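You operate a simulated robot arm through the tools that you are given. There is no shell and no other tool.

You are at the controls of a simulated robot arm. One attempt, no reset.

TASK
Lift the teal brush's tub aside, wipe the sawdust off the sill under it, and stand it back.
Fine: brass-handled window, blue pad; put the pad back. Set down upright: tub of the teal brush, blue pad. What is to be rubbed or washed off counts as gone when no trace of it is left.

The check looks at the end state, three seconds after you hand in, the way a careful person would. Anything else that was tipped, shoved, dropped, spilled or broken makes it a failure.

THE ROBOT
A 7-joint arm with a two-finger parallel gripper, fixed in place. Base frame: the origin is at the foot of the arm, x ahead of it, y to its left, z up. Readings come in m, degrees, newtons and seconds.
Its first joint turns from -132.0 to 132.0 degrees. Payload 3.91 kg.
Tool frame: the origin (TCP) lies between the finger pads and is the grasp point; the fingertips stand 0.03 m ahead of it; z points along the fingers, y is the line along which they close. The gripper opens to 0.11 m. The fingers are 0.02 m wide and 0.01 m thick; the gripper's body (0.048 by 0.112 m) begins 0.055 m behind the TCP.
Orientation is told as [roll, pitch, yaw] about the base's x, y, z axes, in that order, counted from this pose: with the fingers straight down and closing along the base's y, the tool's x points along the base's -x, its y along +y and its z along -z.

THE INTERFACE
- The arm moves only by the tool nudge_tool. Its argument "series" is text: rows parted by semicolons, each of 6 numbers parted by spaces: the shift along the tool's x, y, z in units of 300 mm (1.0 is 300 mm), then the turn, a rotation vector about the tool's x, y, z in units of 45 degrees (1.0 is 45 degrees). In form: x y z wx wy wz; .... A call has 1 to 20 rows; each row is the pose to reach, as a shift and turn from the pose commanded when the call began, along the tool's axes at that moment. "claw" is the finger opening in mm, from 0 to 110, set as the call begins (left out, the last holds). A call with a number of a shift or a turn outside -1 to 1 is refused whole. Each row takes 0.2 s and may step no farther than 0.05 m and 8.6 degrees from the row before; otherwise, or with a gripper value out of range, the whole call is refused. Where a pose cannot be reached the arm comes as near as it can. A force on the tool above 90 N (or 10 N above the force at the start of the call, whichever is more), or a blocked arm, ends the call early, and 0.2 s more pass. Each finger travels about 0.108 m/s and halts on what it meets, pressing with about 40 N; the grip force reading is that of the motor and also rises with nothing between the fingers. The clock runs only during rows and for 0.2 s after the last one: add rows that repeat a pose to give the fingers time. It gives the time, the measured TCP pose, the force on the tool (base axes), the opening and the grip force at its end, in the units of the frame above (readings bear some noise), with the torque about the TCP (base axes, N m) and any sound that the robot's microphone picked up, and new pictures: "views" is both (left out), scene, wrist or none.
- Cameras (640 x 400 px; columns grow to the right, rows downward): "scene" is fixed at [0.0502, -0.6513, 1.5511]; the picture's right is [0.85, -0.53, 0.00], its down [-0.14, -0.23, -0.96] and it looks along [0.51, 0.82, -0.27] (base axes); focal length 342 px, centre (320, 200). "wrist" rides on the gripper at [0.072, 0.017, -0.103] in the tool frame; the picture's right is [-0.23, 0.97, 0.00], its down [-0.76, -0.18, -0.62] and it looks along [-0.61, -0.14, 0.78] (tool axes); focal length 222 px, centre (320, 200). There is no depth. A picture from a camera that has moved, and an enlarged one, comes with that camera's place and axes in the base frame and with its lens.
- close_up(camera, box): a new picture of the part [left, top, right, bottom] of that camera's present view, enlarged. It takes no simulated time.
- sign_off(): hands the job in; it is judged then, once.

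Nothing tells you positions but the pictures and the camera data. Unless the task says otherwise, let go and move clear before handing in.

The tools are called after "Request:" by a JSON object that holds its "method" and its "body". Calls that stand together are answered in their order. nudge_tool: Moves the arm, as the interface text tells. Its arguments: {"type":"object","properties":{"series":{"type":"string"},"claw":{"type":"number"},"views":{"type":"string","enum":["both","scene","wrist","none"]}},"required":["series"]} The other tools are called the same way: close_up (camera, box) takes an enlarged picture of a part of a camera's view; sign_off () hands the job in.

At the start:

```text
t: 0.0
tcp_pos: [0.3765, 0.476, 1.1231]
orientation: [0.0, 0.0, 0.0]
wrist_force: [-0.6, 0.2, 0.1]
torque: [0.01, -0.01, 0.02]
width: 0.1098
gripper_force: 0.0
```

scene: 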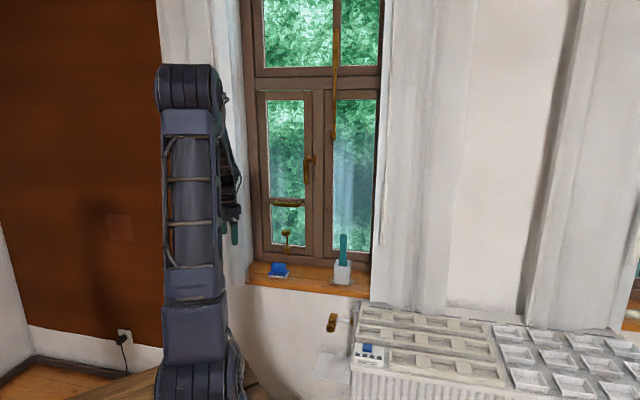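
wrist: 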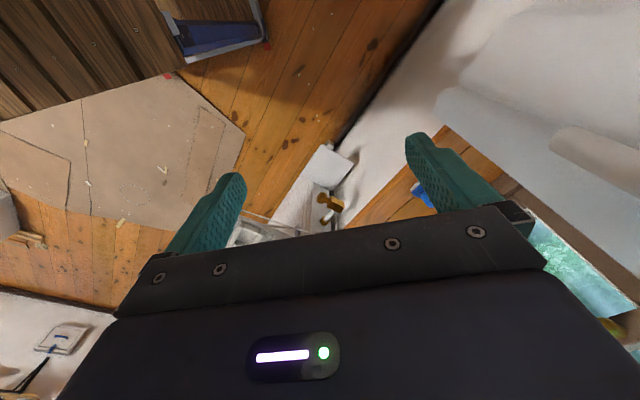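

I see a window with a wooden sill that holds a blue pad on the left and a white tub with a teal brush on the right. The arm stands to the left of the window, and I'll enlarge the views before I move.

Request:
{"method": "close_up", "body": {"camera": "scene", "box": [230, 210, 390, 310]}}

Request:
{"method": "close_up", "body": {"camera": "scene", "box": [310, 290, 470, 390]}}

Request:
{"method": "close_up", "body": {"camera": "scene", "box": [230, 60, 390, 220]}}

Request:
{"method": "close_up", "body": {"camera": "wrist", "box": [220, 100, 480, 260]}}

```text
4.00 times, centred on (310, 260) of scene
camera zoom: at [0.0502, -0.6513, 1.5511], right [0.85, -0.53, 0.0], down [-0.14, -0.23, -0.96], along [0.51, 0.82, -0.27], focal length 1369 px, centre (360, -40)
```

zoom: 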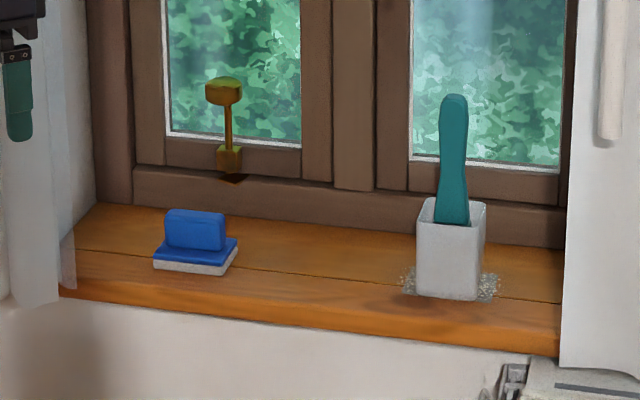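

```text
4.00 times, centred on (390, 340) of scene
camera zoom: at [0.0502, -0.6513, 1.5511], right [0.85, -0.53, 0.0], down [-0.14, -0.23, -0.96], along [0.51, 0.82, -0.27], focal length 1369 px, centre (40, -360)
```

zoom: 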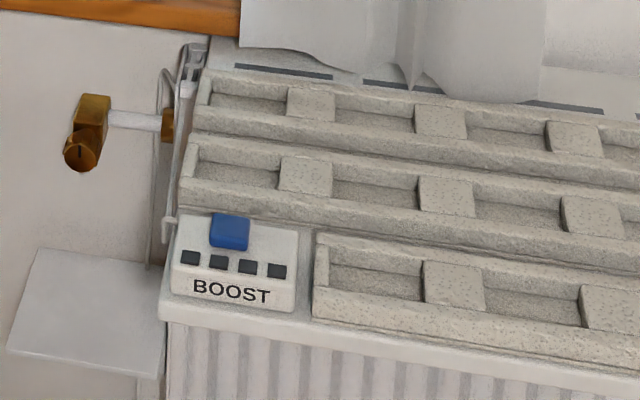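

```text
2.50 times, centred on (310, 140) of scene
camera zoom: at [0.0502, -0.6513, 1.5511], right [0.85, -0.53, 0.0], down [-0.14, -0.23, -0.96], along [0.51, 0.82, -0.27], focal length 856 px, centre (345, 350)
```

zoom: 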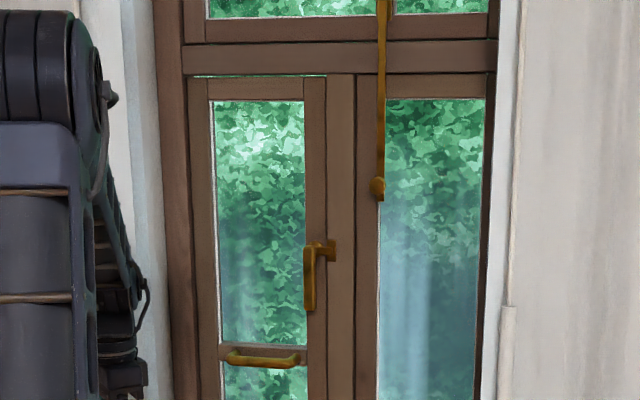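

```text
2.46 times, centred on (350, 180) of wrist
camera zoom: at [0.3047, 0.4949, 1.2252], right [0.23, 0.97, 0.0], down [0.76, -0.18, 0.62], along [0.61, -0.14, -0.78], focal length 547 px, centre (246, 249)
```

zoom: 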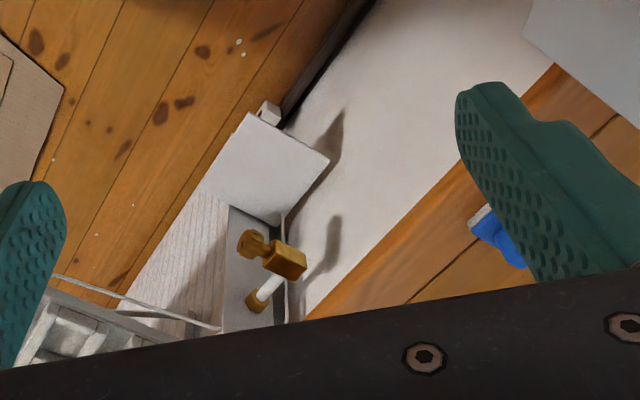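

The tub looks to be near (0.85, 0.44), the pad near (0.64, 0.64), and the sill top near z 0.81. The wall runs about 45° to the base axes. I'll zoom in further to refine this before moving.

Request:
{"method": "close_up", "body": {"camera": "scene", "box": [320, 225, 376, 295]}}

Request:
{"method": "close_up", "body": {"camera": "scene", "box": [240, 220, 304, 300]}}

Request:
{"method": "close_up", "body": {"camera": "scene", "box": [140, 60, 260, 300]}}

```text
5.71 times, centred on (348, 260) of scene
camera zoom: at [0.0502, -0.6513, 1.5511], right [0.85, -0.53, 0.0], down [-0.14, -0.23, -0.96], along [0.51, 0.82, -0.27], focal length 1956 px, centre (160, -143)
```

zoom: 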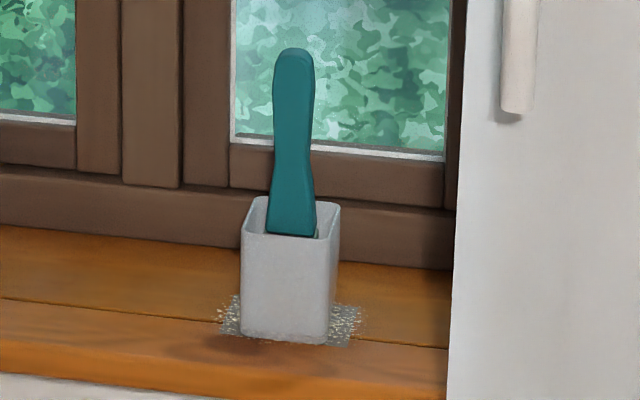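

```text
5.00 times, centred on (272, 260) of scene
camera zoom: at [0.0502, -0.6513, 1.5511], right [0.85, -0.53, 0.0], down [-0.14, -0.23, -0.96], along [0.51, 0.82, -0.27], focal length 1711 px, centre (560, -100)
```

zoom: 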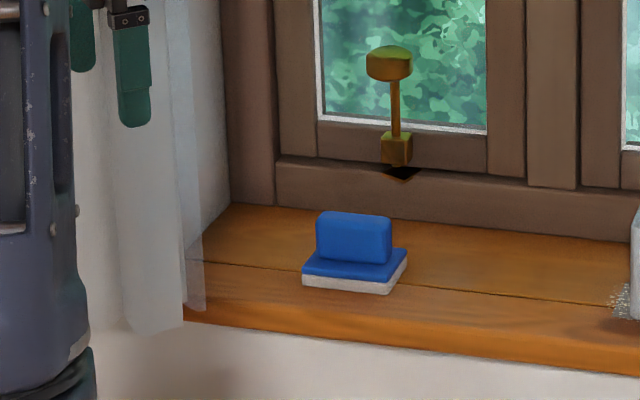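

```text
1.67 times, centred on (200, 180) of scene
camera zoom: at [0.0502, -0.6513, 1.5511], right [0.85, -0.53, 0.0], down [-0.14, -0.23, -0.96], along [0.51, 0.82, -0.27], focal length 570 px, centre (520, 233)
```

zoom: 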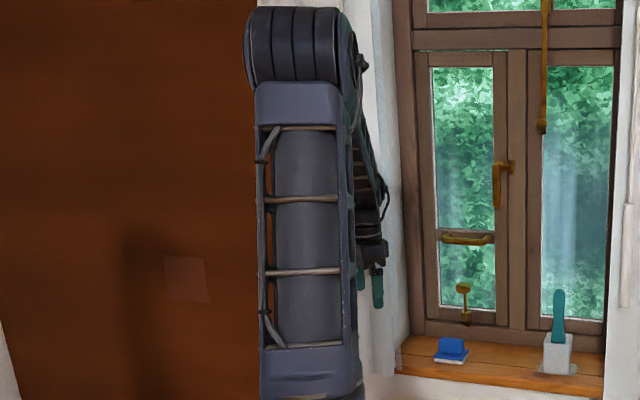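

The window, curtains and radiator are all clear of the path at z≈1.1. I'll move the wrist camera to look at the tub and sill from in front, turning the tool to face the window squarely (yaw +45°).

Request:
{"method": "nudge_tool", "body": {"series": "-0.1235 -0.06 0.01 0 0 -0.125; -0.247 -0.12 0.02 0 0 -0.25; -0.3705 -0.18 0.03 0 0 -0.375; -0.494 -0.24 0.04 0 0 -0.5; -0.6175 -0.30 0.05 0 0 -0.625; -0.741 -0.36 0.06 0 0 -0.75; -0.8645 -0.42 0.07 0 0 -0.875; -0.988 -0.48 0.077 0 0 -1", "claw": 110, "views": "both"}}

```text
t: 1.8
tcp_pos: [0.6742, 0.333, 1.1005]
orientation: [0.1, 0.0, 45.2]
wrist_force: [-0.6, -0.3, 0.0]
torque: [-0.03, -0.02, -0.04]
width: 0.11
gripper_force: 0.0
camera wrist: at [0.6112, 0.2947, 1.2031], right [-0.53, 0.85, 0.0], down [0.66, 0.42, 0.62], along [0.53, 0.33, -0.78], focal length 222 px, centre (320, 200)
```

scene: 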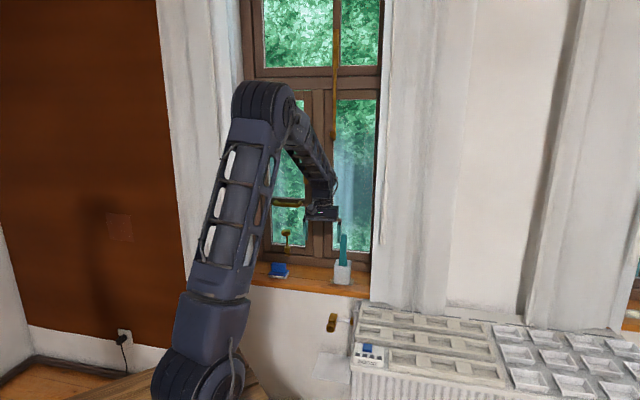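
wrist: 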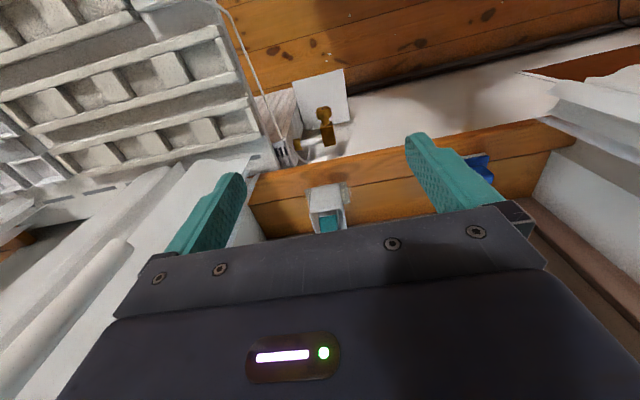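

Request:
{"method": "close_up", "body": {"camera": "wrist", "box": [240, 100, 440, 240]}}

Request:
{"method": "close_up", "body": {"camera": "wrist", "box": [290, 160, 370, 240]}}

```text
2.86 times, centred on (340, 170) of wrist
camera zoom: at [0.6112, 0.2947, 1.2031], right [-0.53, 0.85, 0.0], down [0.66, 0.42, 0.62], along [0.53, 0.33, -0.78], focal length 635 px, centre (263, 286)
```

zoom: 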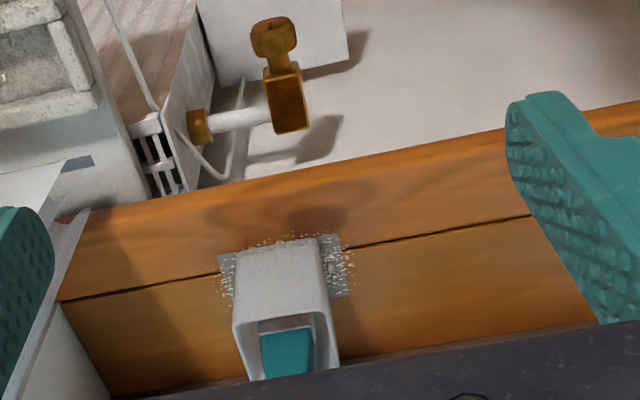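

```text
5.00 times, centred on (330, 200) of wrist
camera zoom: at [0.6112, 0.2947, 1.2031], right [-0.53, 0.85, 0.0], down [0.66, 0.42, 0.62], along [0.53, 0.33, -0.78], focal length 1111 px, centre (270, 200)
```

zoom: 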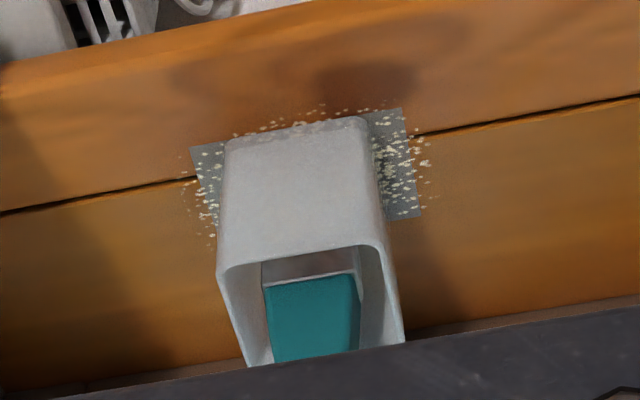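

Matching the two views puts the sill top at z≈0.776. The tub is centred near (0.88, 0.485) and about 0.067 m wide, with its rim at z≈0.864. The pad is centred near (0.66, 0.69). I'll tilt the tool about 45° toward the window and stage in front of the tub, so the brush handle clears the gripper body.

Request:
{"method": "nudge_tool", "body": {"series": "-0.043 -0.019 0.081 0 -0.143 0; -0.085 -0.039 0.162 0 -0.286 0; -0.128 -0.058 0.243 0 -0.429 0; -0.170 -0.077 0.324 0 -0.571 0; -0.213 -0.096 0.405 0 -0.714 0; -0.255 -0.116 0.486 0 -0.857 0; -0.298 -0.135 0.567 0 -1 0", "claw": 110, "views": "both"}}

```text
t: 3.4
tcp_pos: [0.7656, 0.3684, 0.9304]
orientation: [0.1, -45.1, 45.0]
wrist_force: [-0.2, 0.5, 1.2]
torque: [-0.03, -0.01, -0.01]
width: 0.11
gripper_force: 0.0
camera wrist: at [0.6656, 0.2933, 0.9509], right [-0.58, 0.8, 0.16], down [0.19, -0.06, 0.98], along [0.79, 0.6, -0.12], focal length 222 px, centre (320, 200)
```

scene: 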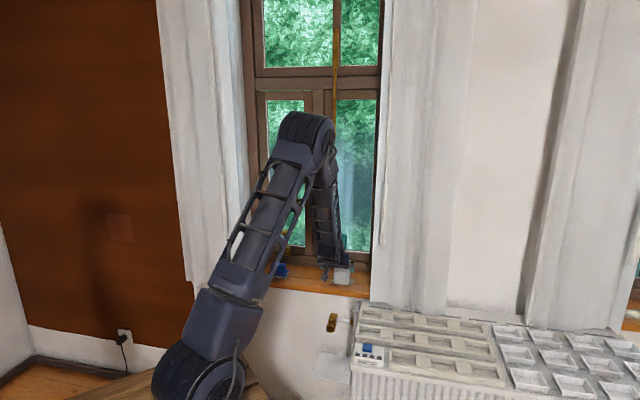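
wrist: 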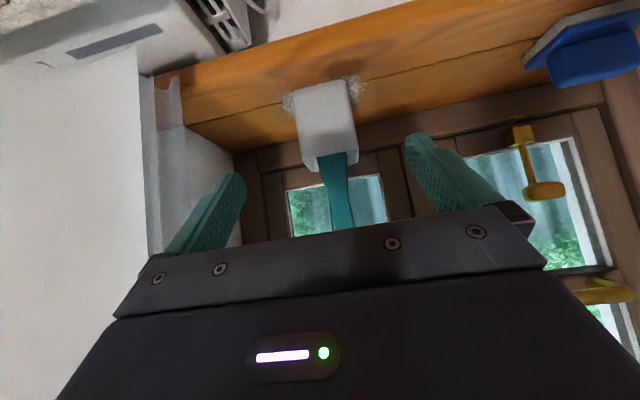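

The wrist camera now looks at the tub and brush nearly horizontally, and the picture is upside down. I'll enlarge it to refine the positions.

Request:
{"method": "close_up", "body": {"camera": "wrist", "box": [260, 60, 400, 240]}}

Request:
{"method": "close_up", "body": {"camera": "wrist", "box": [500, 0, 640, 100]}}

Request:
{"method": "close_up", "body": {"camera": "scene", "box": [290, 220, 380, 300]}}

```text
2.22 times, centred on (330, 150) of wrist
camera zoom: at [0.6656, 0.2933, 0.9509], right [-0.58, 0.8, 0.16], down [0.19, -0.06, 0.98], along [0.79, 0.6, -0.12], focal length 494 px, centre (298, 311)
```

zoom: 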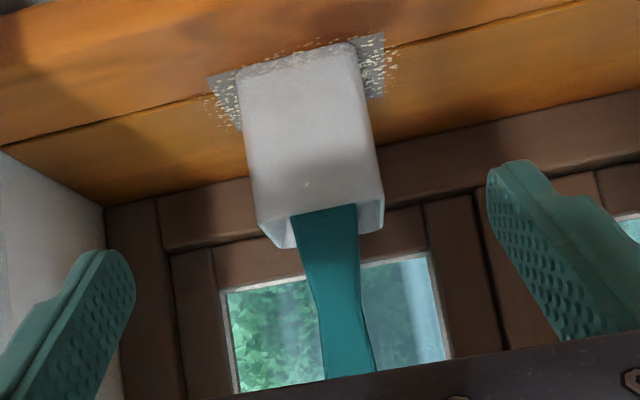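

```text
4.00 times, centred on (570, 50) of wrist
camera zoom: at [0.6656, 0.2933, 0.9509], right [-0.58, 0.8, 0.16], down [0.19, -0.06, 0.98], along [0.79, 0.6, -0.12], focal length 888 px, centre (-680, 800)
```

zoom: 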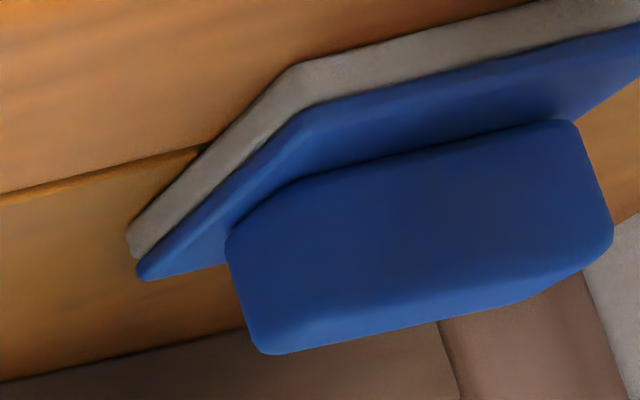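

```text
5.00 times, centred on (335, 260) of scene
camera zoom: at [0.0502, -0.6513, 1.5511], right [0.85, -0.53, 0.0], down [-0.14, -0.23, -0.96], along [0.51, 0.82, -0.27], focal length 1711 px, centre (245, -100)
```

zoom: 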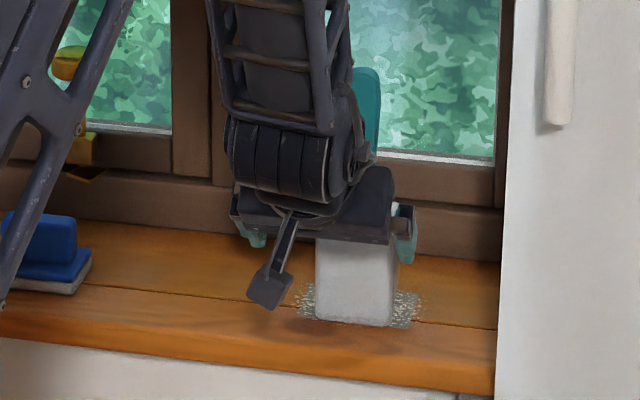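

The tub runs w≈0.245–0.315 along the sill, where w is distance along the wall, and is square to the wall, with the handle upright in it. I'll tilt slightly more, to about 52°, and line up 15 cm back from the grasp.

Request:
{"method": "nudge_tool", "body": {"series": "-0.025 0 0.038 0 -0.052 0; -0.05 0 0.075 0 -0.104 0; -0.075 0.002 0.113 0 -0.156 0; -0.075 0.002 0.113 0 -0.156 0", "claw": 110, "views": "both"}}

```text
t: 4.4
tcp_pos: [0.7935, 0.3971, 0.9214]
orientation: [0.0, -52.0, 45.0]
wrist_force: [-0.2, 0.4, -0.7]
torque: [-0.02, 0.01, -0.01]
width: 0.1099
gripper_force: 0.1
camera wrist: at [0.6927, 0.3205, 0.9269], right [-0.59, 0.79, 0.18], down [0.11, -0.14, 0.98], along [0.8, 0.6, 0.0], focal length 222 px, centre (320, 200)
```

scene: 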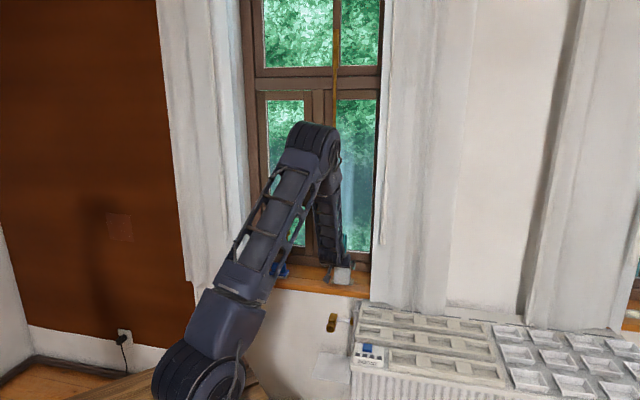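
wrist: 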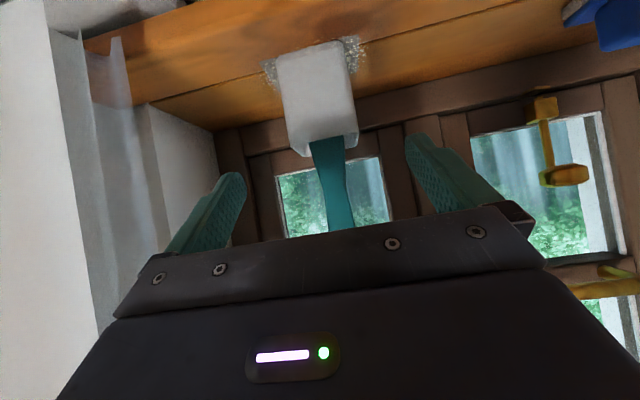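

Request:
{"method": "close_up", "body": {"camera": "wrist", "box": [250, 30, 390, 170]}}

```text
2.86 times, centred on (320, 100) of wrist
camera zoom: at [0.6927, 0.3205, 0.9269], right [-0.59, 0.79, 0.18], down [0.11, -0.14, 0.98], along [0.8, 0.6, 0.0], focal length 635 px, centre (320, 486)
```

zoom: 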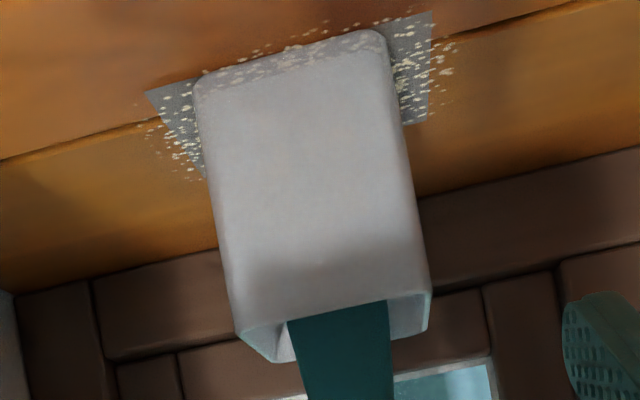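

The tub is centred between the fingers at w≈0.280. I'll advance straight along the tool axis by 15 cm to straddle the tub, with the fingers open.

Request:
{"method": "nudge_tool", "body": {"series": "0 0 0.084 0 0 0; 0 0 0.168 0 0 0; 0 0 0.252 0 0 0; 0 0 0.336 0 0 0; 0 0 0.42 0 0 0; 0 0 0.503 0 0 0; 0 0 0.503 0 0 0", "claw": 110, "views": "both"}}

```text
t: 6.0
tcp_pos: [0.8772, 0.4799, 0.8271]
orientation: [0.0, -52.0, 45.0]
wrist_force: [0.4, 0.6, 0.0]
torque: [0.0, 0.01, 0.0]
width: 0.11
gripper_force: 0.0
camera wrist: at [0.7764, 0.404, 0.8343], right [-0.59, 0.79, 0.18], down [0.11, -0.14, 0.98], along [0.8, 0.6, 0.0], focal length 222 px, centre (320, 200)
```

scene: 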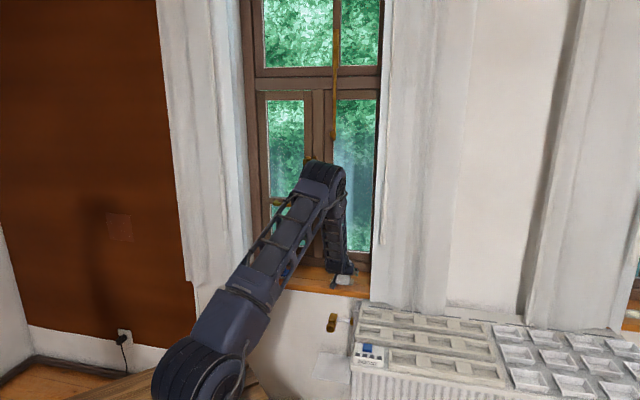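
wrist: 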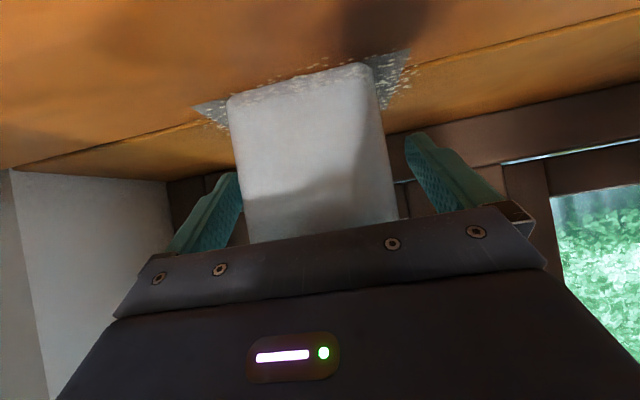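

The tub sits between the fingers and no contact force shows. I'll close the fingers on it now.

Request:
{"method": "nudge_tool", "body": {"series": "0 0 0 0 0 0; 0 0 0 0 0 0; 0 0 0 0 0 0; 0 0 0 0 0 0", "claw": 50, "views": "wrist"}}

```text
t: 7.0
tcp_pos: [0.877, 0.4809, 0.8297]
orientation: [0.0, -52.0, 45.0]
wrist_force: [-1.2, 1.2, 0.3]
torque: [-0.04, -0.07, 0.04]
width: 0.0698
gripper_force: 40.1
camera wrist: at [0.7763, 0.4039, 0.8343], right [-0.59, 0.79, 0.18], down [0.11, -0.14, 0.98], along [0.8, 0.6, 0.0], focal length 222 px, centre (320, 200)
```

wrist: 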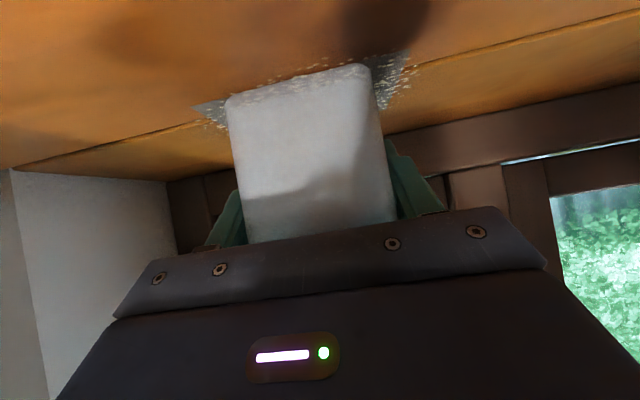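

The tub is gripped, with the opening at 0.070 m and 40 N on the fingers. I'll lift it straight up 4 cm slowly and check.

Request:
{"method": "nudge_tool", "body": {"series": "-0.0263 0 -0.0205 0 0 0; -0.0525 0 -0.041 0 0 0; -0.0788 0 -0.0616 0 0 0; -0.1051 0 -0.0821 0 0 0; -0.1051 0 -0.0821 0 0 0", "claw": 50, "views": "both"}}

```text
t: 8.2
tcp_pos: [0.8769, 0.4814, 0.8676]
orientation: [0.0, -52.1, 45.0]
wrist_force: [-0.7, 0.0, -2.2]
torque: [0.01, -0.02, -0.02]
width: 0.0701
gripper_force: 40.1
camera wrist: at [0.7764, 0.4047, 0.8744], right [-0.59, 0.79, 0.18], down [0.11, -0.14, 0.98], along [0.8, 0.6, 0.0], focal length 222 px, centre (320, 200)
```

scene: 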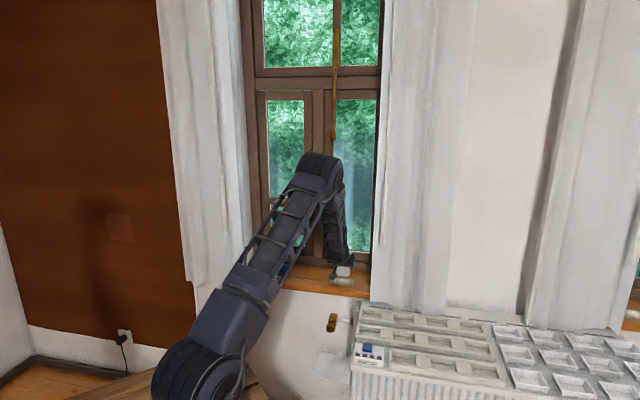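
wrist: 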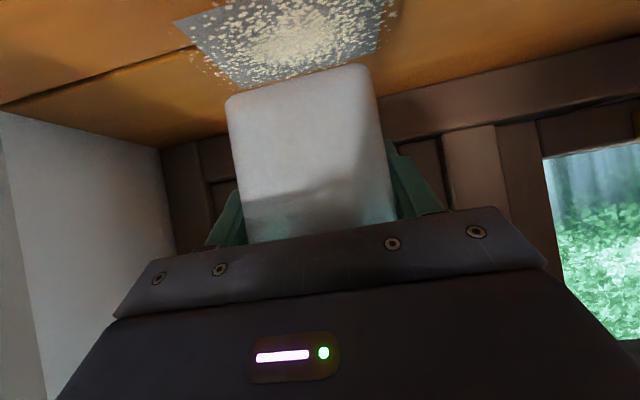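

The tub came up level, and beneath it is a pile of sawdust on a grey patch. I'll carry the tub 16 cm left along the sill, staying short of the pad, and lower it there.

Request:
{"method": "nudge_tool", "body": {"series": "0 0.07 0 0 0 0; 0 0.16 0 0 0 0; 0 0.25 0 0 0 0; 0 0.34 0 0 0 0; 0 0.43 0 0 0 0; 0 0.50 0 0 0 0; 0 0.5333 0 0 0 0; 0 0.5333 0 0 0 0", "claw": 50, "views": "both"}}

```text
t: 10.0
tcp_pos: [0.7637, 0.594, 0.8684]
orientation: [0.0, -51.9, 45.0]
wrist_force: [0.2, -0.6, -2.4]
torque: [0.02, 0.03, 0.01]
width: 0.0697
gripper_force: 40.4
camera wrist: at [0.6631, 0.5173, 0.8736], right [-0.59, 0.79, 0.18], down [0.11, -0.14, 0.98], along [0.8, 0.6, 0.0], focal length 222 px, centre (320, 200)
```

scene: 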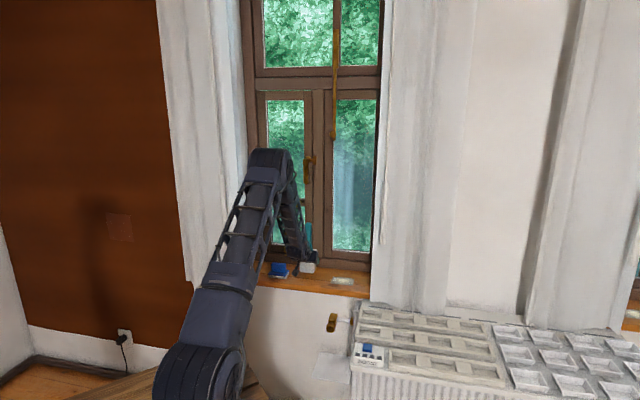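
wrist: 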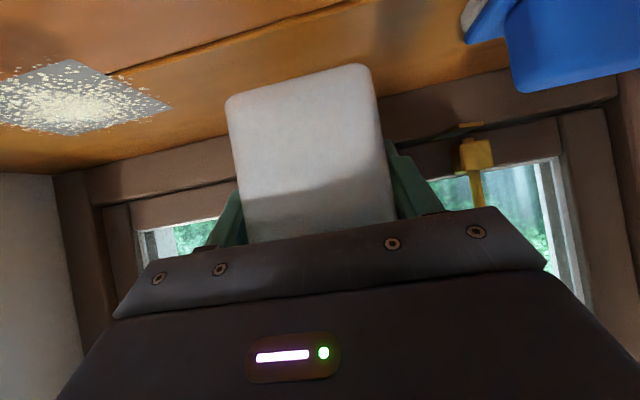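

The tub is level above the clear stretch between the sawdust and the pad. I'll lower it 4 cm back onto the sill.

Request:
{"method": "nudge_tool", "body": {"series": "0.0263 0 0.0205 0 0 0; 0.0525 0 0.041 0 0 0; 0.0788 0 0.0616 0 0 0; 0.092 0 0.0719 0 0 0; 0.1 0 0.0781 0 0 0; 0.1046 0 0.0817 0 0 0; 0.1046 0 0.0817 0 0 0", "claw": 50, "views": "both"}}

```text
t: 11.6
tcp_pos: [0.7628, 0.5934, 0.8288]
orientation: [0.0, -51.9, 45.0]
wrist_force: [1.3, 0.1, -1.4]
torque: [-0.04, -0.05, 0.02]
width: 0.0696
gripper_force: 39.9
camera wrist: at [0.6632, 0.5175, 0.8343], right [-0.59, 0.79, 0.18], down [0.11, -0.14, 0.98], along [0.8, 0.6, 0.0], focal length 222 px, centre (320, 200)
```

scene: 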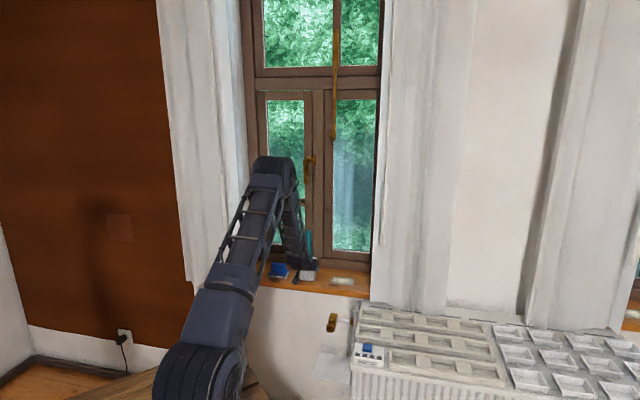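
wrist: 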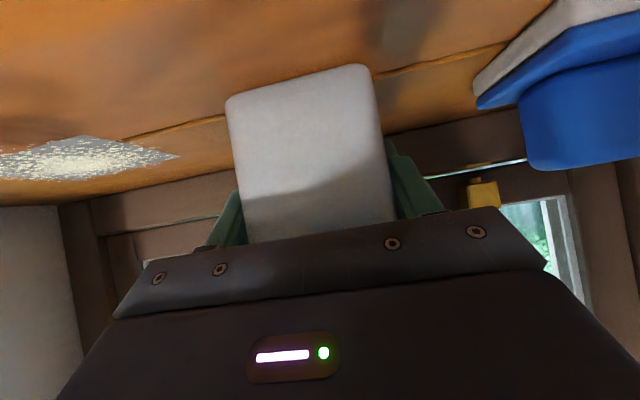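

The tub is back down on the sill. I'll open the fingers in place, then retreat straight back along the tool axis.

Request:
{"method": "nudge_tool", "body": {"series": "0 0 0 0 0 0; 0 0 0 0 0 0; 0 0 0 0 0 0", "claw": 98, "views": "wrist"}}

Request:
{"method": "nudge_tool", "body": {"series": "0 0 -0.06 0 0 0; 0 0 -0.16 0 0 0; 0 0 -0.27 0 0 0; 0 0 -0.38 0 0 0; 0 0 -0.48 0 0 0; 0 0 -0.55 0 0 0; 0 0 -0.55 0 0 0", "claw": 98, "views": "both"}}

```text
t: 12.4
tcp_pos: [0.7628, 0.5938, 0.8289]
orientation: [0.0, -52.0, 45.0]
wrist_force: [0.7, 0.5, 0.5]
torque: [0.01, 0.02, 0.0]
width: 0.0981
gripper_force: 0.2
camera wrist: at [0.6631, 0.5174, 0.8343], right [-0.59, 0.79, 0.18], down [0.11, -0.14, 0.98], along [0.8, 0.6, 0.0], focal length 222 px, centre (320, 200)
```

wrist: 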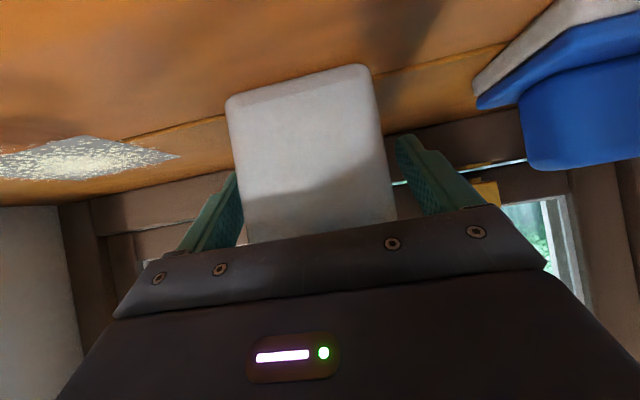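

```text
t: 14.0
tcp_pos: [0.6726, 0.5009, 0.9293]
orientation: [0.0, -52.1, 45.0]
wrist_force: [1.1, -0.3, 0.7]
torque: [0.0, 0.01, -0.01]
width: 0.098
gripper_force: 0.0
camera wrist: at [0.5713, 0.4254, 0.9358], right [-0.59, 0.79, 0.18], down [0.11, -0.14, 0.98], along [0.8, 0.6, 0.0], focal length 222 px, centre (320, 200)
```

scene: 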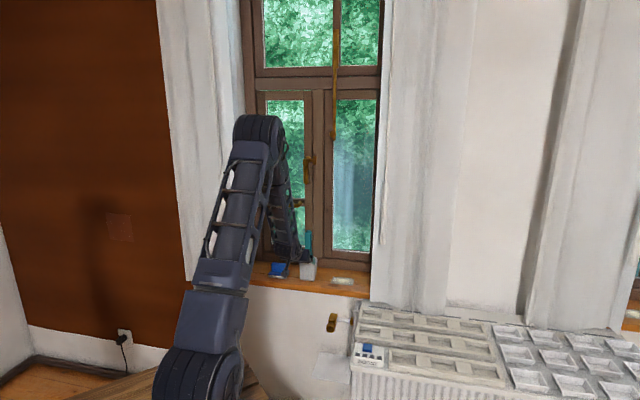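
wrist: 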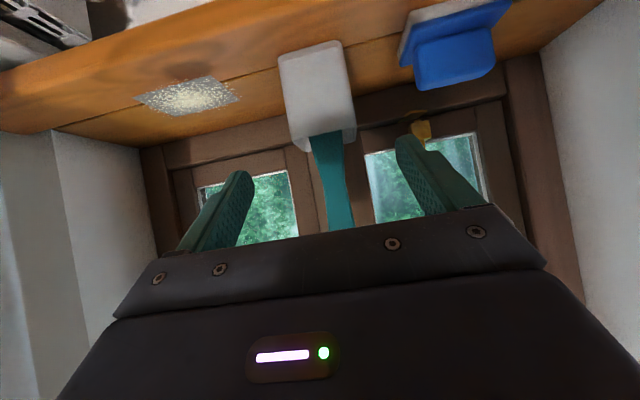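

The tub stands upright in its temporary spot with the brush inside. I'll enlarge the pad and the sawdust patch to place them precisely.

Request:
{"method": "close_up", "body": {"camera": "wrist", "box": [390, 0, 520, 100]}}

Request:
{"method": "close_up", "body": {"camera": "wrist", "box": [120, 50, 260, 140]}}

Request:
{"method": "close_up", "body": {"camera": "scene", "box": [255, 230, 375, 305]}}

```text
4.00 times, centred on (455, 50) of wrist
camera zoom: at [0.5713, 0.4254, 0.9358], right [-0.59, 0.79, 0.18], down [0.11, -0.14, 0.98], along [0.8, 0.6, 0.0], focal length 888 px, centre (-220, 800)
```

zoom: 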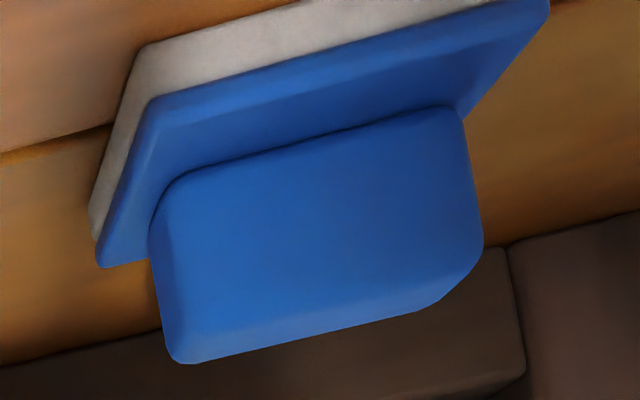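

```text
4.44 times, centred on (190, 95) of wrist
camera zoom: at [0.5713, 0.4254, 0.9358], right [-0.59, 0.79, 0.18], down [0.11, -0.14, 0.98], along [0.8, 0.6, 0.0], focal length 987 px, centre (898, 667)
```

zoom: 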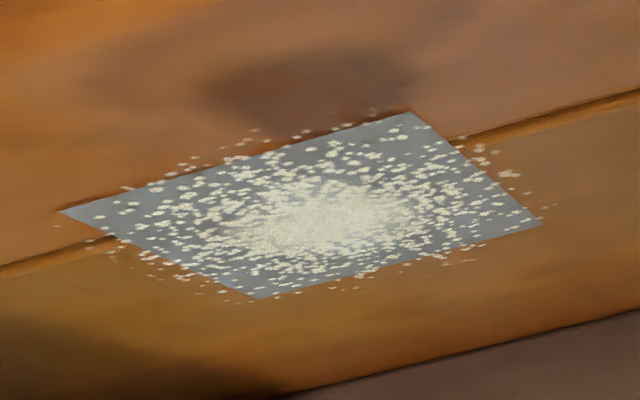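

```text
5.33 times, centred on (315, 268) of scene
camera zoom: at [0.0502, -0.6513, 1.5511], right [0.85, -0.53, 0.0], down [-0.14, -0.23, -0.96], along [0.51, 0.82, -0.27], focal length 1826 px, centre (347, -160)
```

zoom: 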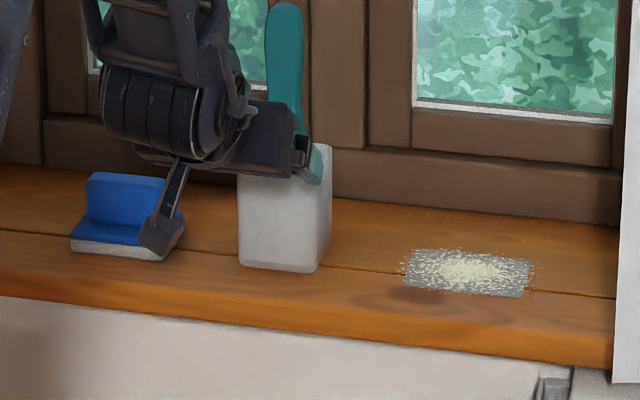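

The patch covers about n 0.92–1.01 (distance out from the wall side) and w 0.215–0.35, including the stray flecks. The pad's handle spans w −0.057 to 0.009, with its top at z≈0.836. I'll slide left in front of the pad and line up for a grasp across the ends of the handle.

Request:
{"method": "nudge_tool", "body": {"series": "0.003 0.08 0.002 0 0 0; 0.006 0.18 0.004 0 0 0; 0.009 0.28 0.006 0 0 0; 0.011 0.38 0.008 0 0 0; 0.013 0.44 0.0103 0 0 0; 0.013 0.4753 0.0103 0 0 0; 0.013 0.4753 0.0103 0 0 0", "claw": 106, "views": "both"}}

```text
t: 15.6
tcp_pos: [0.5706, 0.602, 0.9246]
orientation: [0.0, -52.1, 45.0]
wrist_force: [0.6, 0.0, -1.0]
torque: [-0.01, 0.01, -0.01]
width: 0.106
gripper_force: 0.1
camera wrist: at [0.4702, 0.5265, 0.9305], right [-0.59, 0.79, 0.18], down [0.11, -0.14, 0.98], along [0.8, 0.6, 0.0], focal length 222 px, centre (320, 200)
```

scene: 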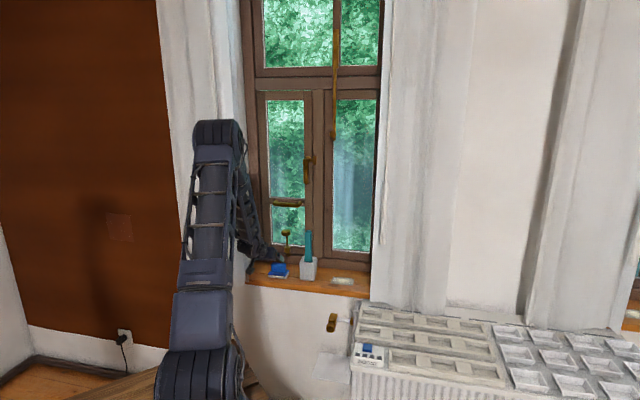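
wrist: 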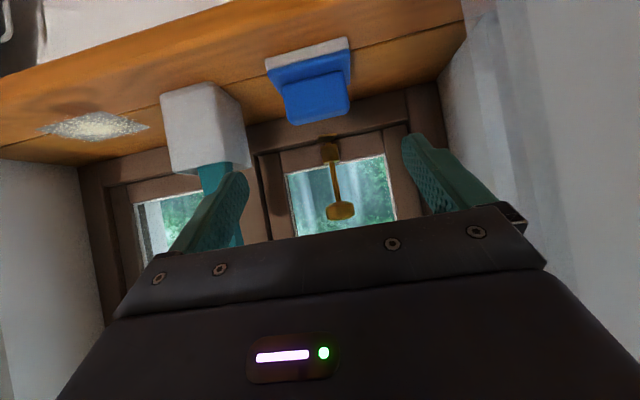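

Request:
{"method": "close_up", "body": {"camera": "wrist", "box": [250, 25, 370, 145]}}

Request:
{"method": "close_up", "body": {"camera": "scene", "box": [235, 215, 325, 290]}}

```text
3.33 times, centred on (310, 85) of wrist
camera zoom: at [0.4702, 0.5265, 0.9305], right [-0.59, 0.79, 0.18], down [0.11, -0.14, 0.98], along [0.8, 0.6, 0.0], focal length 740 px, centre (353, 583)
```

zoom: 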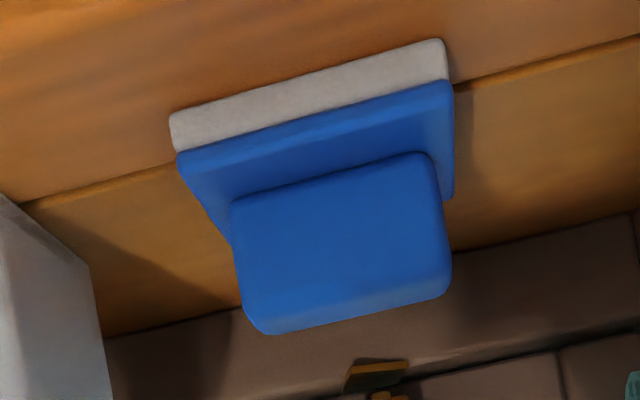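

```text
5.33 times, centred on (280, 252) of scene
camera zoom: at [0.0502, -0.6513, 1.5511], right [0.85, -0.53, 0.0], down [-0.14, -0.23, -0.96], along [0.51, 0.82, -0.27], focal length 1826 px, centre (533, -80)
```

zoom: 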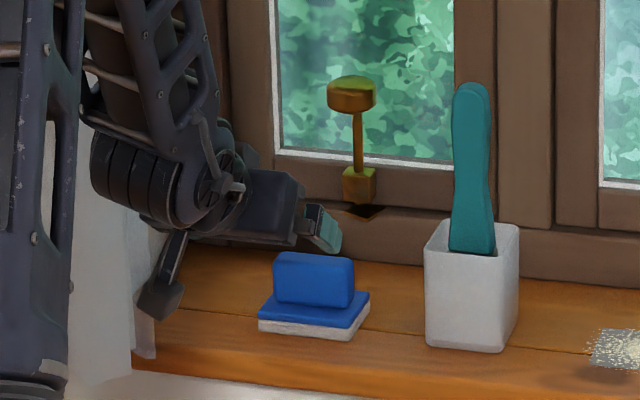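

The pad is square to the wall, and its handle is centred between the fingers at w≈−0.022. I'll approach along the tool axis so the fingers straddle the handle ends just above the base.

Request:
{"method": "nudge_tool", "body": {"series": "0.001 0 0.09 0 0 0; 0.002 0 0.18 0 0 0; 0.003 0 0.27 0 0 0; 0.004 0 0.36 0 0 0; 0.005 0 0.43 0 0 0; 0.005 0 0.47 0 0 0; 0.005 0 0.4945 0 0 0; 0.005 0 0.4945 0 0 0", "claw": 106, "views": "both"}}

```text
t: 17.4
tcp_pos: [0.653, 0.6851, 0.8322]
orientation: [0.0, -52.0, 45.0]
wrist_force: [0.1, 0.0, -0.7]
torque: [0.0, 0.0, -0.05]
width: 0.1062
gripper_force: 0.0
camera wrist: at [0.5521, 0.6083, 0.8388], right [-0.59, 0.79, 0.18], down [0.11, -0.14, 0.98], along [0.8, 0.6, 0.0], focal length 222 px, centre (320, 200)
```

scene: 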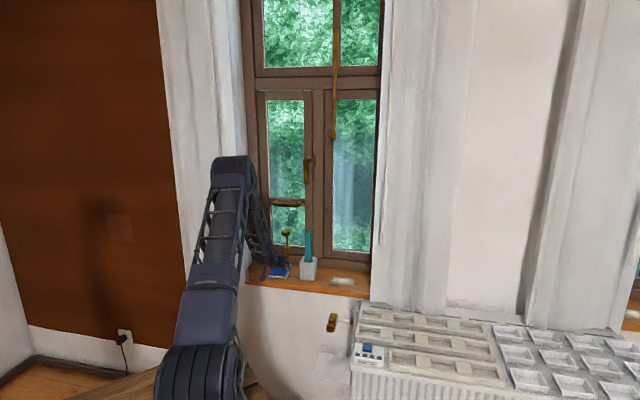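
wrist: 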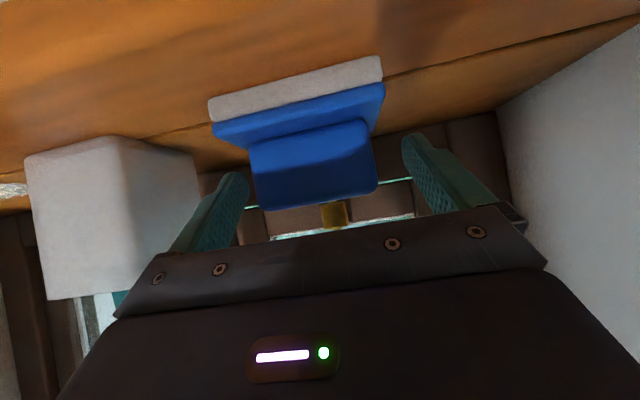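

Request:
{"method": "close_up", "body": {"camera": "wrist", "box": [180, 50, 460, 225]}}

Request:
{"method": "close_up", "body": {"camera": "scene", "box": [250, 230, 330, 290]}}

```text
2.29 times, centred on (320, 138) of wrist
camera zoom: at [0.5521, 0.6083, 0.8388], right [-0.59, 0.79, 0.18], down [0.11, -0.14, 0.98], along [0.8, 0.6, 0.0], focal length 508 px, centre (320, 343)
```

zoom: 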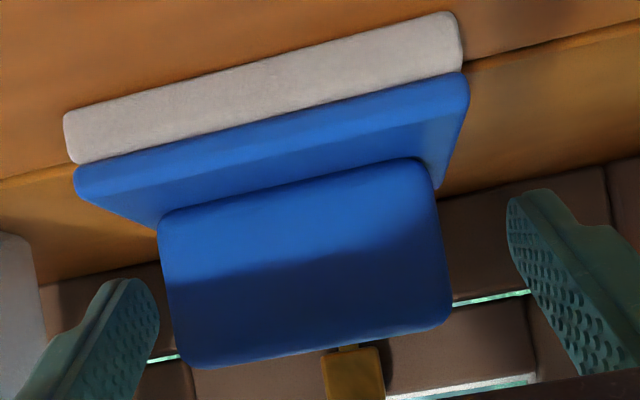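

```text
6.67 times, centred on (290, 260) of scene
camera zoom: at [0.0502, -0.6513, 1.5511], right [0.85, -0.53, 0.0], down [-0.14, -0.23, -0.96], along [0.51, 0.82, -0.27], focal length 2282 px, centre (520, -200)
```

zoom: 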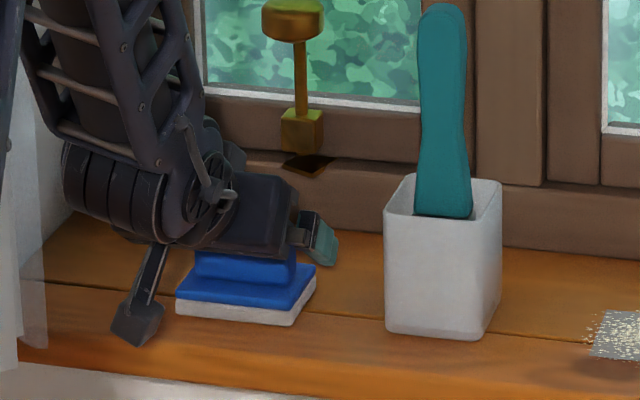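

The fingers straddle the handle ends just above the base without touching anything. I'll close on the handle.

Request:
{"method": "nudge_tool", "body": {"series": "0 0 0 0 0 0; 0 0 0 0 0 0; 0 0 0 0 0 0; 0 0 0 0 0 0", "claw": 45, "views": "both"}}

```text
t: 18.4
tcp_pos: [0.6528, 0.6843, 0.8318]
orientation: [0.0, -52.0, 45.0]
wrist_force: [0.2, 0.2, 1.5]
torque: [0.05, 0.04, 0.0]
width: 0.0692
gripper_force: 39.8
camera wrist: at [0.552, 0.6082, 0.839], right [-0.59, 0.79, 0.18], down [0.11, -0.14, 0.98], along [0.8, 0.6, 0.0], focal length 222 px, centre (320, 200)
```

scene: 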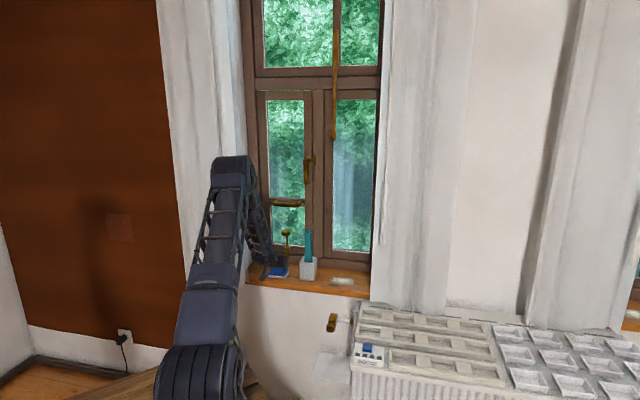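
wrist: 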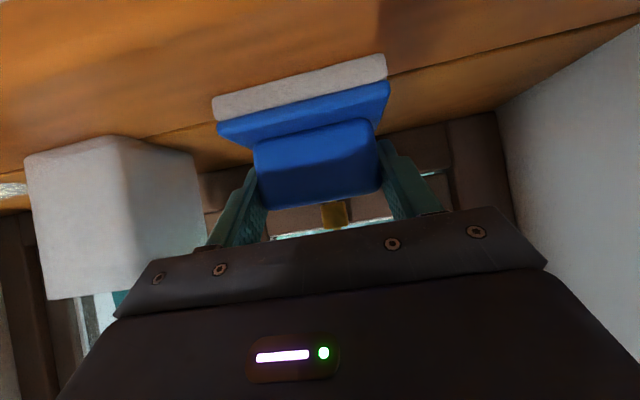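

The handle is gripped at 0.069 m opening. I'll lift the pad 5 cm and draw it back out over the front of the sill, so it passes well in front of the tub.

Request:
{"method": "nudge_tool", "body": {"series": "-0.0263 0 -0.0205 0 0 0; -0.0657 0 -0.0513 0 0 0; -0.1051 0 -0.0821 0 0 0; -0.1313 0 -0.1026 0 0 0; -0.06 0 -0.194 0 0 0; 0.01 0 -0.2836 0 0 0; 0.08 0 -0.373 0 0 0; 0.1355 0 -0.4441 0 0 0; 0.1355 0 -0.4441 0 0 0", "claw": 45, "views": "both"}}

```text
t: 20.4
tcp_pos: [0.5607, 0.5916, 0.8824]
orientation: [0.0, -52.0, 45.0]
wrist_force: [0.8, 0.0, -1.9]
torque: [0.0, 0.0, 0.02]
width: 0.0693
gripper_force: 39.8
camera wrist: at [0.4602, 0.516, 0.8877], right [-0.59, 0.79, 0.18], down [0.11, -0.14, 0.98], along [0.8, 0.6, 0.0], focal length 222 px, centre (320, 200)
```

scene: 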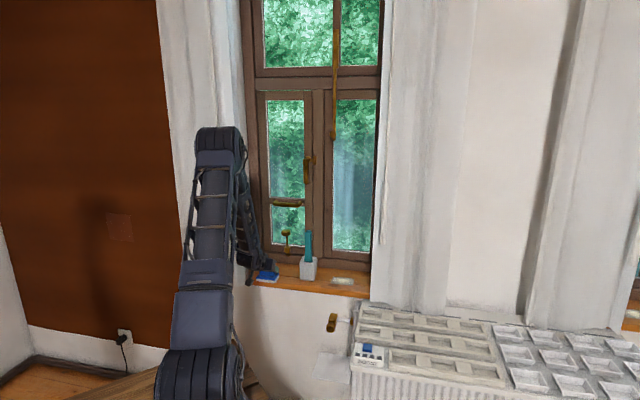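
wrist: 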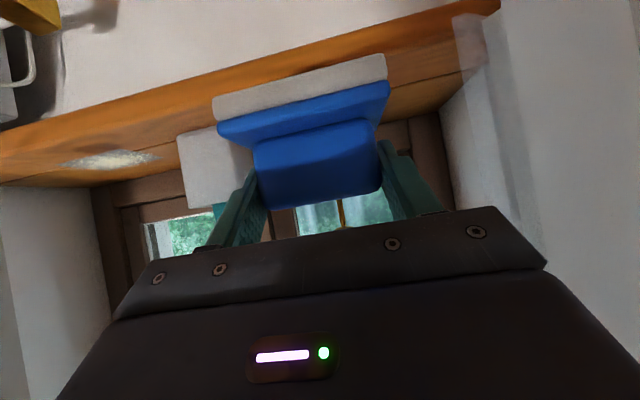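

The pad is held level and clear. I'll carry it to the right, in front of the tub, until it lines up with the sawdust.

Request:
{"method": "nudge_tool", "body": {"series": "0 -0.09 0 0 0 0; 0 -0.22 0 0 0 0; 0 -0.35 0 0 0 0; 0 -0.48 0 0 0 0; 0 -0.61 0 0 0 0; 0 -0.74 0 0 0 0; 0 -0.85 0 0 0 0; 0 -0.907 0 0 0 0; 0 -0.907 0 0 0 0", "claw": 45, "views": "both"}}

```text
t: 22.4
tcp_pos: [0.7539, 0.3991, 0.8825]
orientation: [0.1, -52.0, 45.0]
wrist_force: [0.5, -0.4, -1.4]
torque: [0.01, 0.0, 0.01]
width: 0.0691
gripper_force: 39.8
camera wrist: at [0.6539, 0.3233, 0.8887], right [-0.59, 0.79, 0.18], down [0.11, -0.14, 0.98], along [0.8, 0.6, 0.0], focal length 222 px, centre (320, 200)
```

scene: 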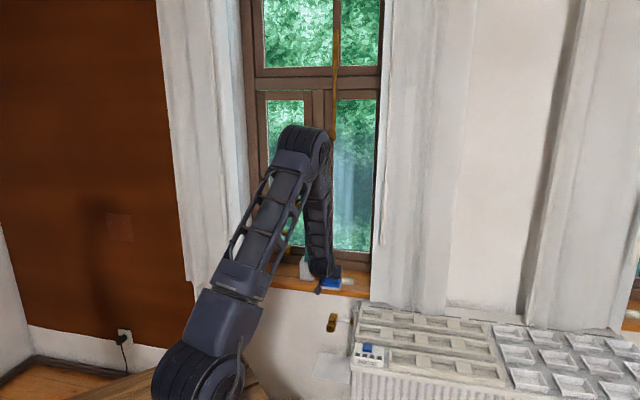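
wrist: 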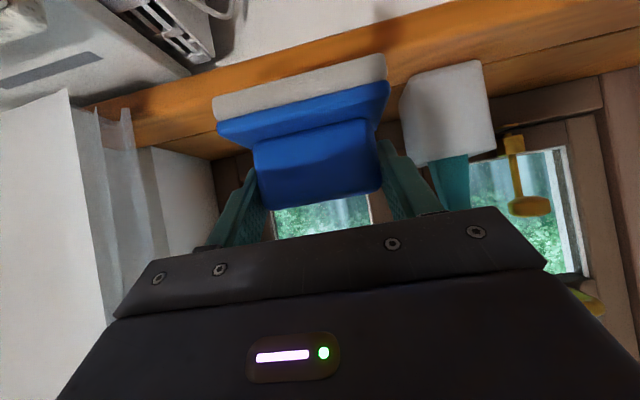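

The pad is now in front of the sawdust. I'll move it forward over the front part of the patch and lower it to about 6 mm above the sill, then check.

Request:
{"method": "nudge_tool", "body": {"series": "-0.06 0 0.0768 0 0 0; -0.12 0 0.1537 0 0 0; -0.18 0 0.2305 0 0 0; -0.2401 0 0.3073 0 0 0; -0.2012 0 0.3377 0 0 0; -0.1623 0 0.3681 0 0 0; -0.1245 0 0.3976 0 0 0; -0.1245 0 0.3976 0 0 0", "claw": 45, "views": "both"}}

```text
t: 24.2
tcp_pos: [0.8347, 0.4836, 0.8396]
orientation: [-0.1, -51.9, 45.1]
wrist_force: [-0.1, 0.3, -1.6]
torque: [-0.01, 0.04, 0.01]
width: 0.0692
gripper_force: 39.9
camera wrist: at [0.7352, 0.4069, 0.8444], right [-0.59, 0.79, 0.18], down [0.11, -0.14, 0.98], along [0.8, 0.6, 0.0], focal length 222 px, centre (320, 200)
```

scene: 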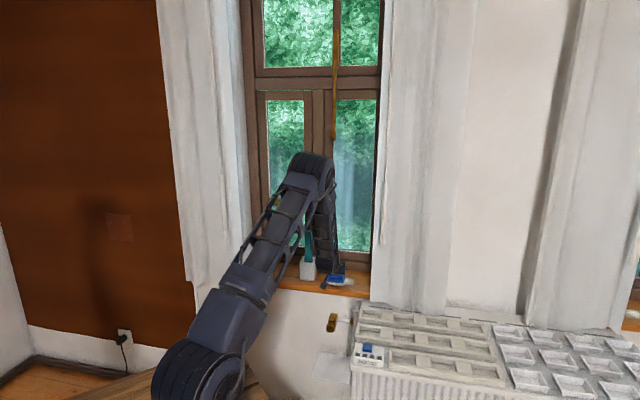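
wrist: 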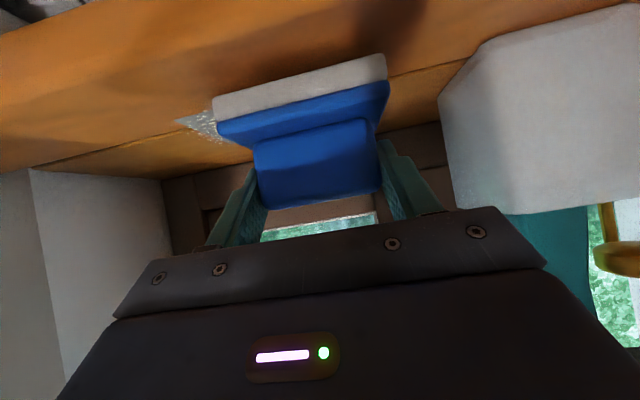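

The pad is just above the front-left part of the patch. I'll lower it to contact in small steps and read the force.

Request:
{"method": "nudge_tool", "body": {"series": "0.0079 0 0.0062 0 0 0; 0.0131 0 0.0103 0 0 0; 0.0158 0 0.0123 0 0 0; 0.0171 0 0.0133 0 0 0; 0.0171 0 0.0133 0 0 0", "claw": 45, "views": "none"}}

```text
t: 25.4
tcp_pos: [0.836, 0.4834, 0.8336]
orientation: [0.0, -52.1, 45.1]
wrist_force: [-3.3, -1.2, 13.1]
torque: [0.03, 0.29, 0.03]
width: 0.0693
gripper_force: 39.8
```

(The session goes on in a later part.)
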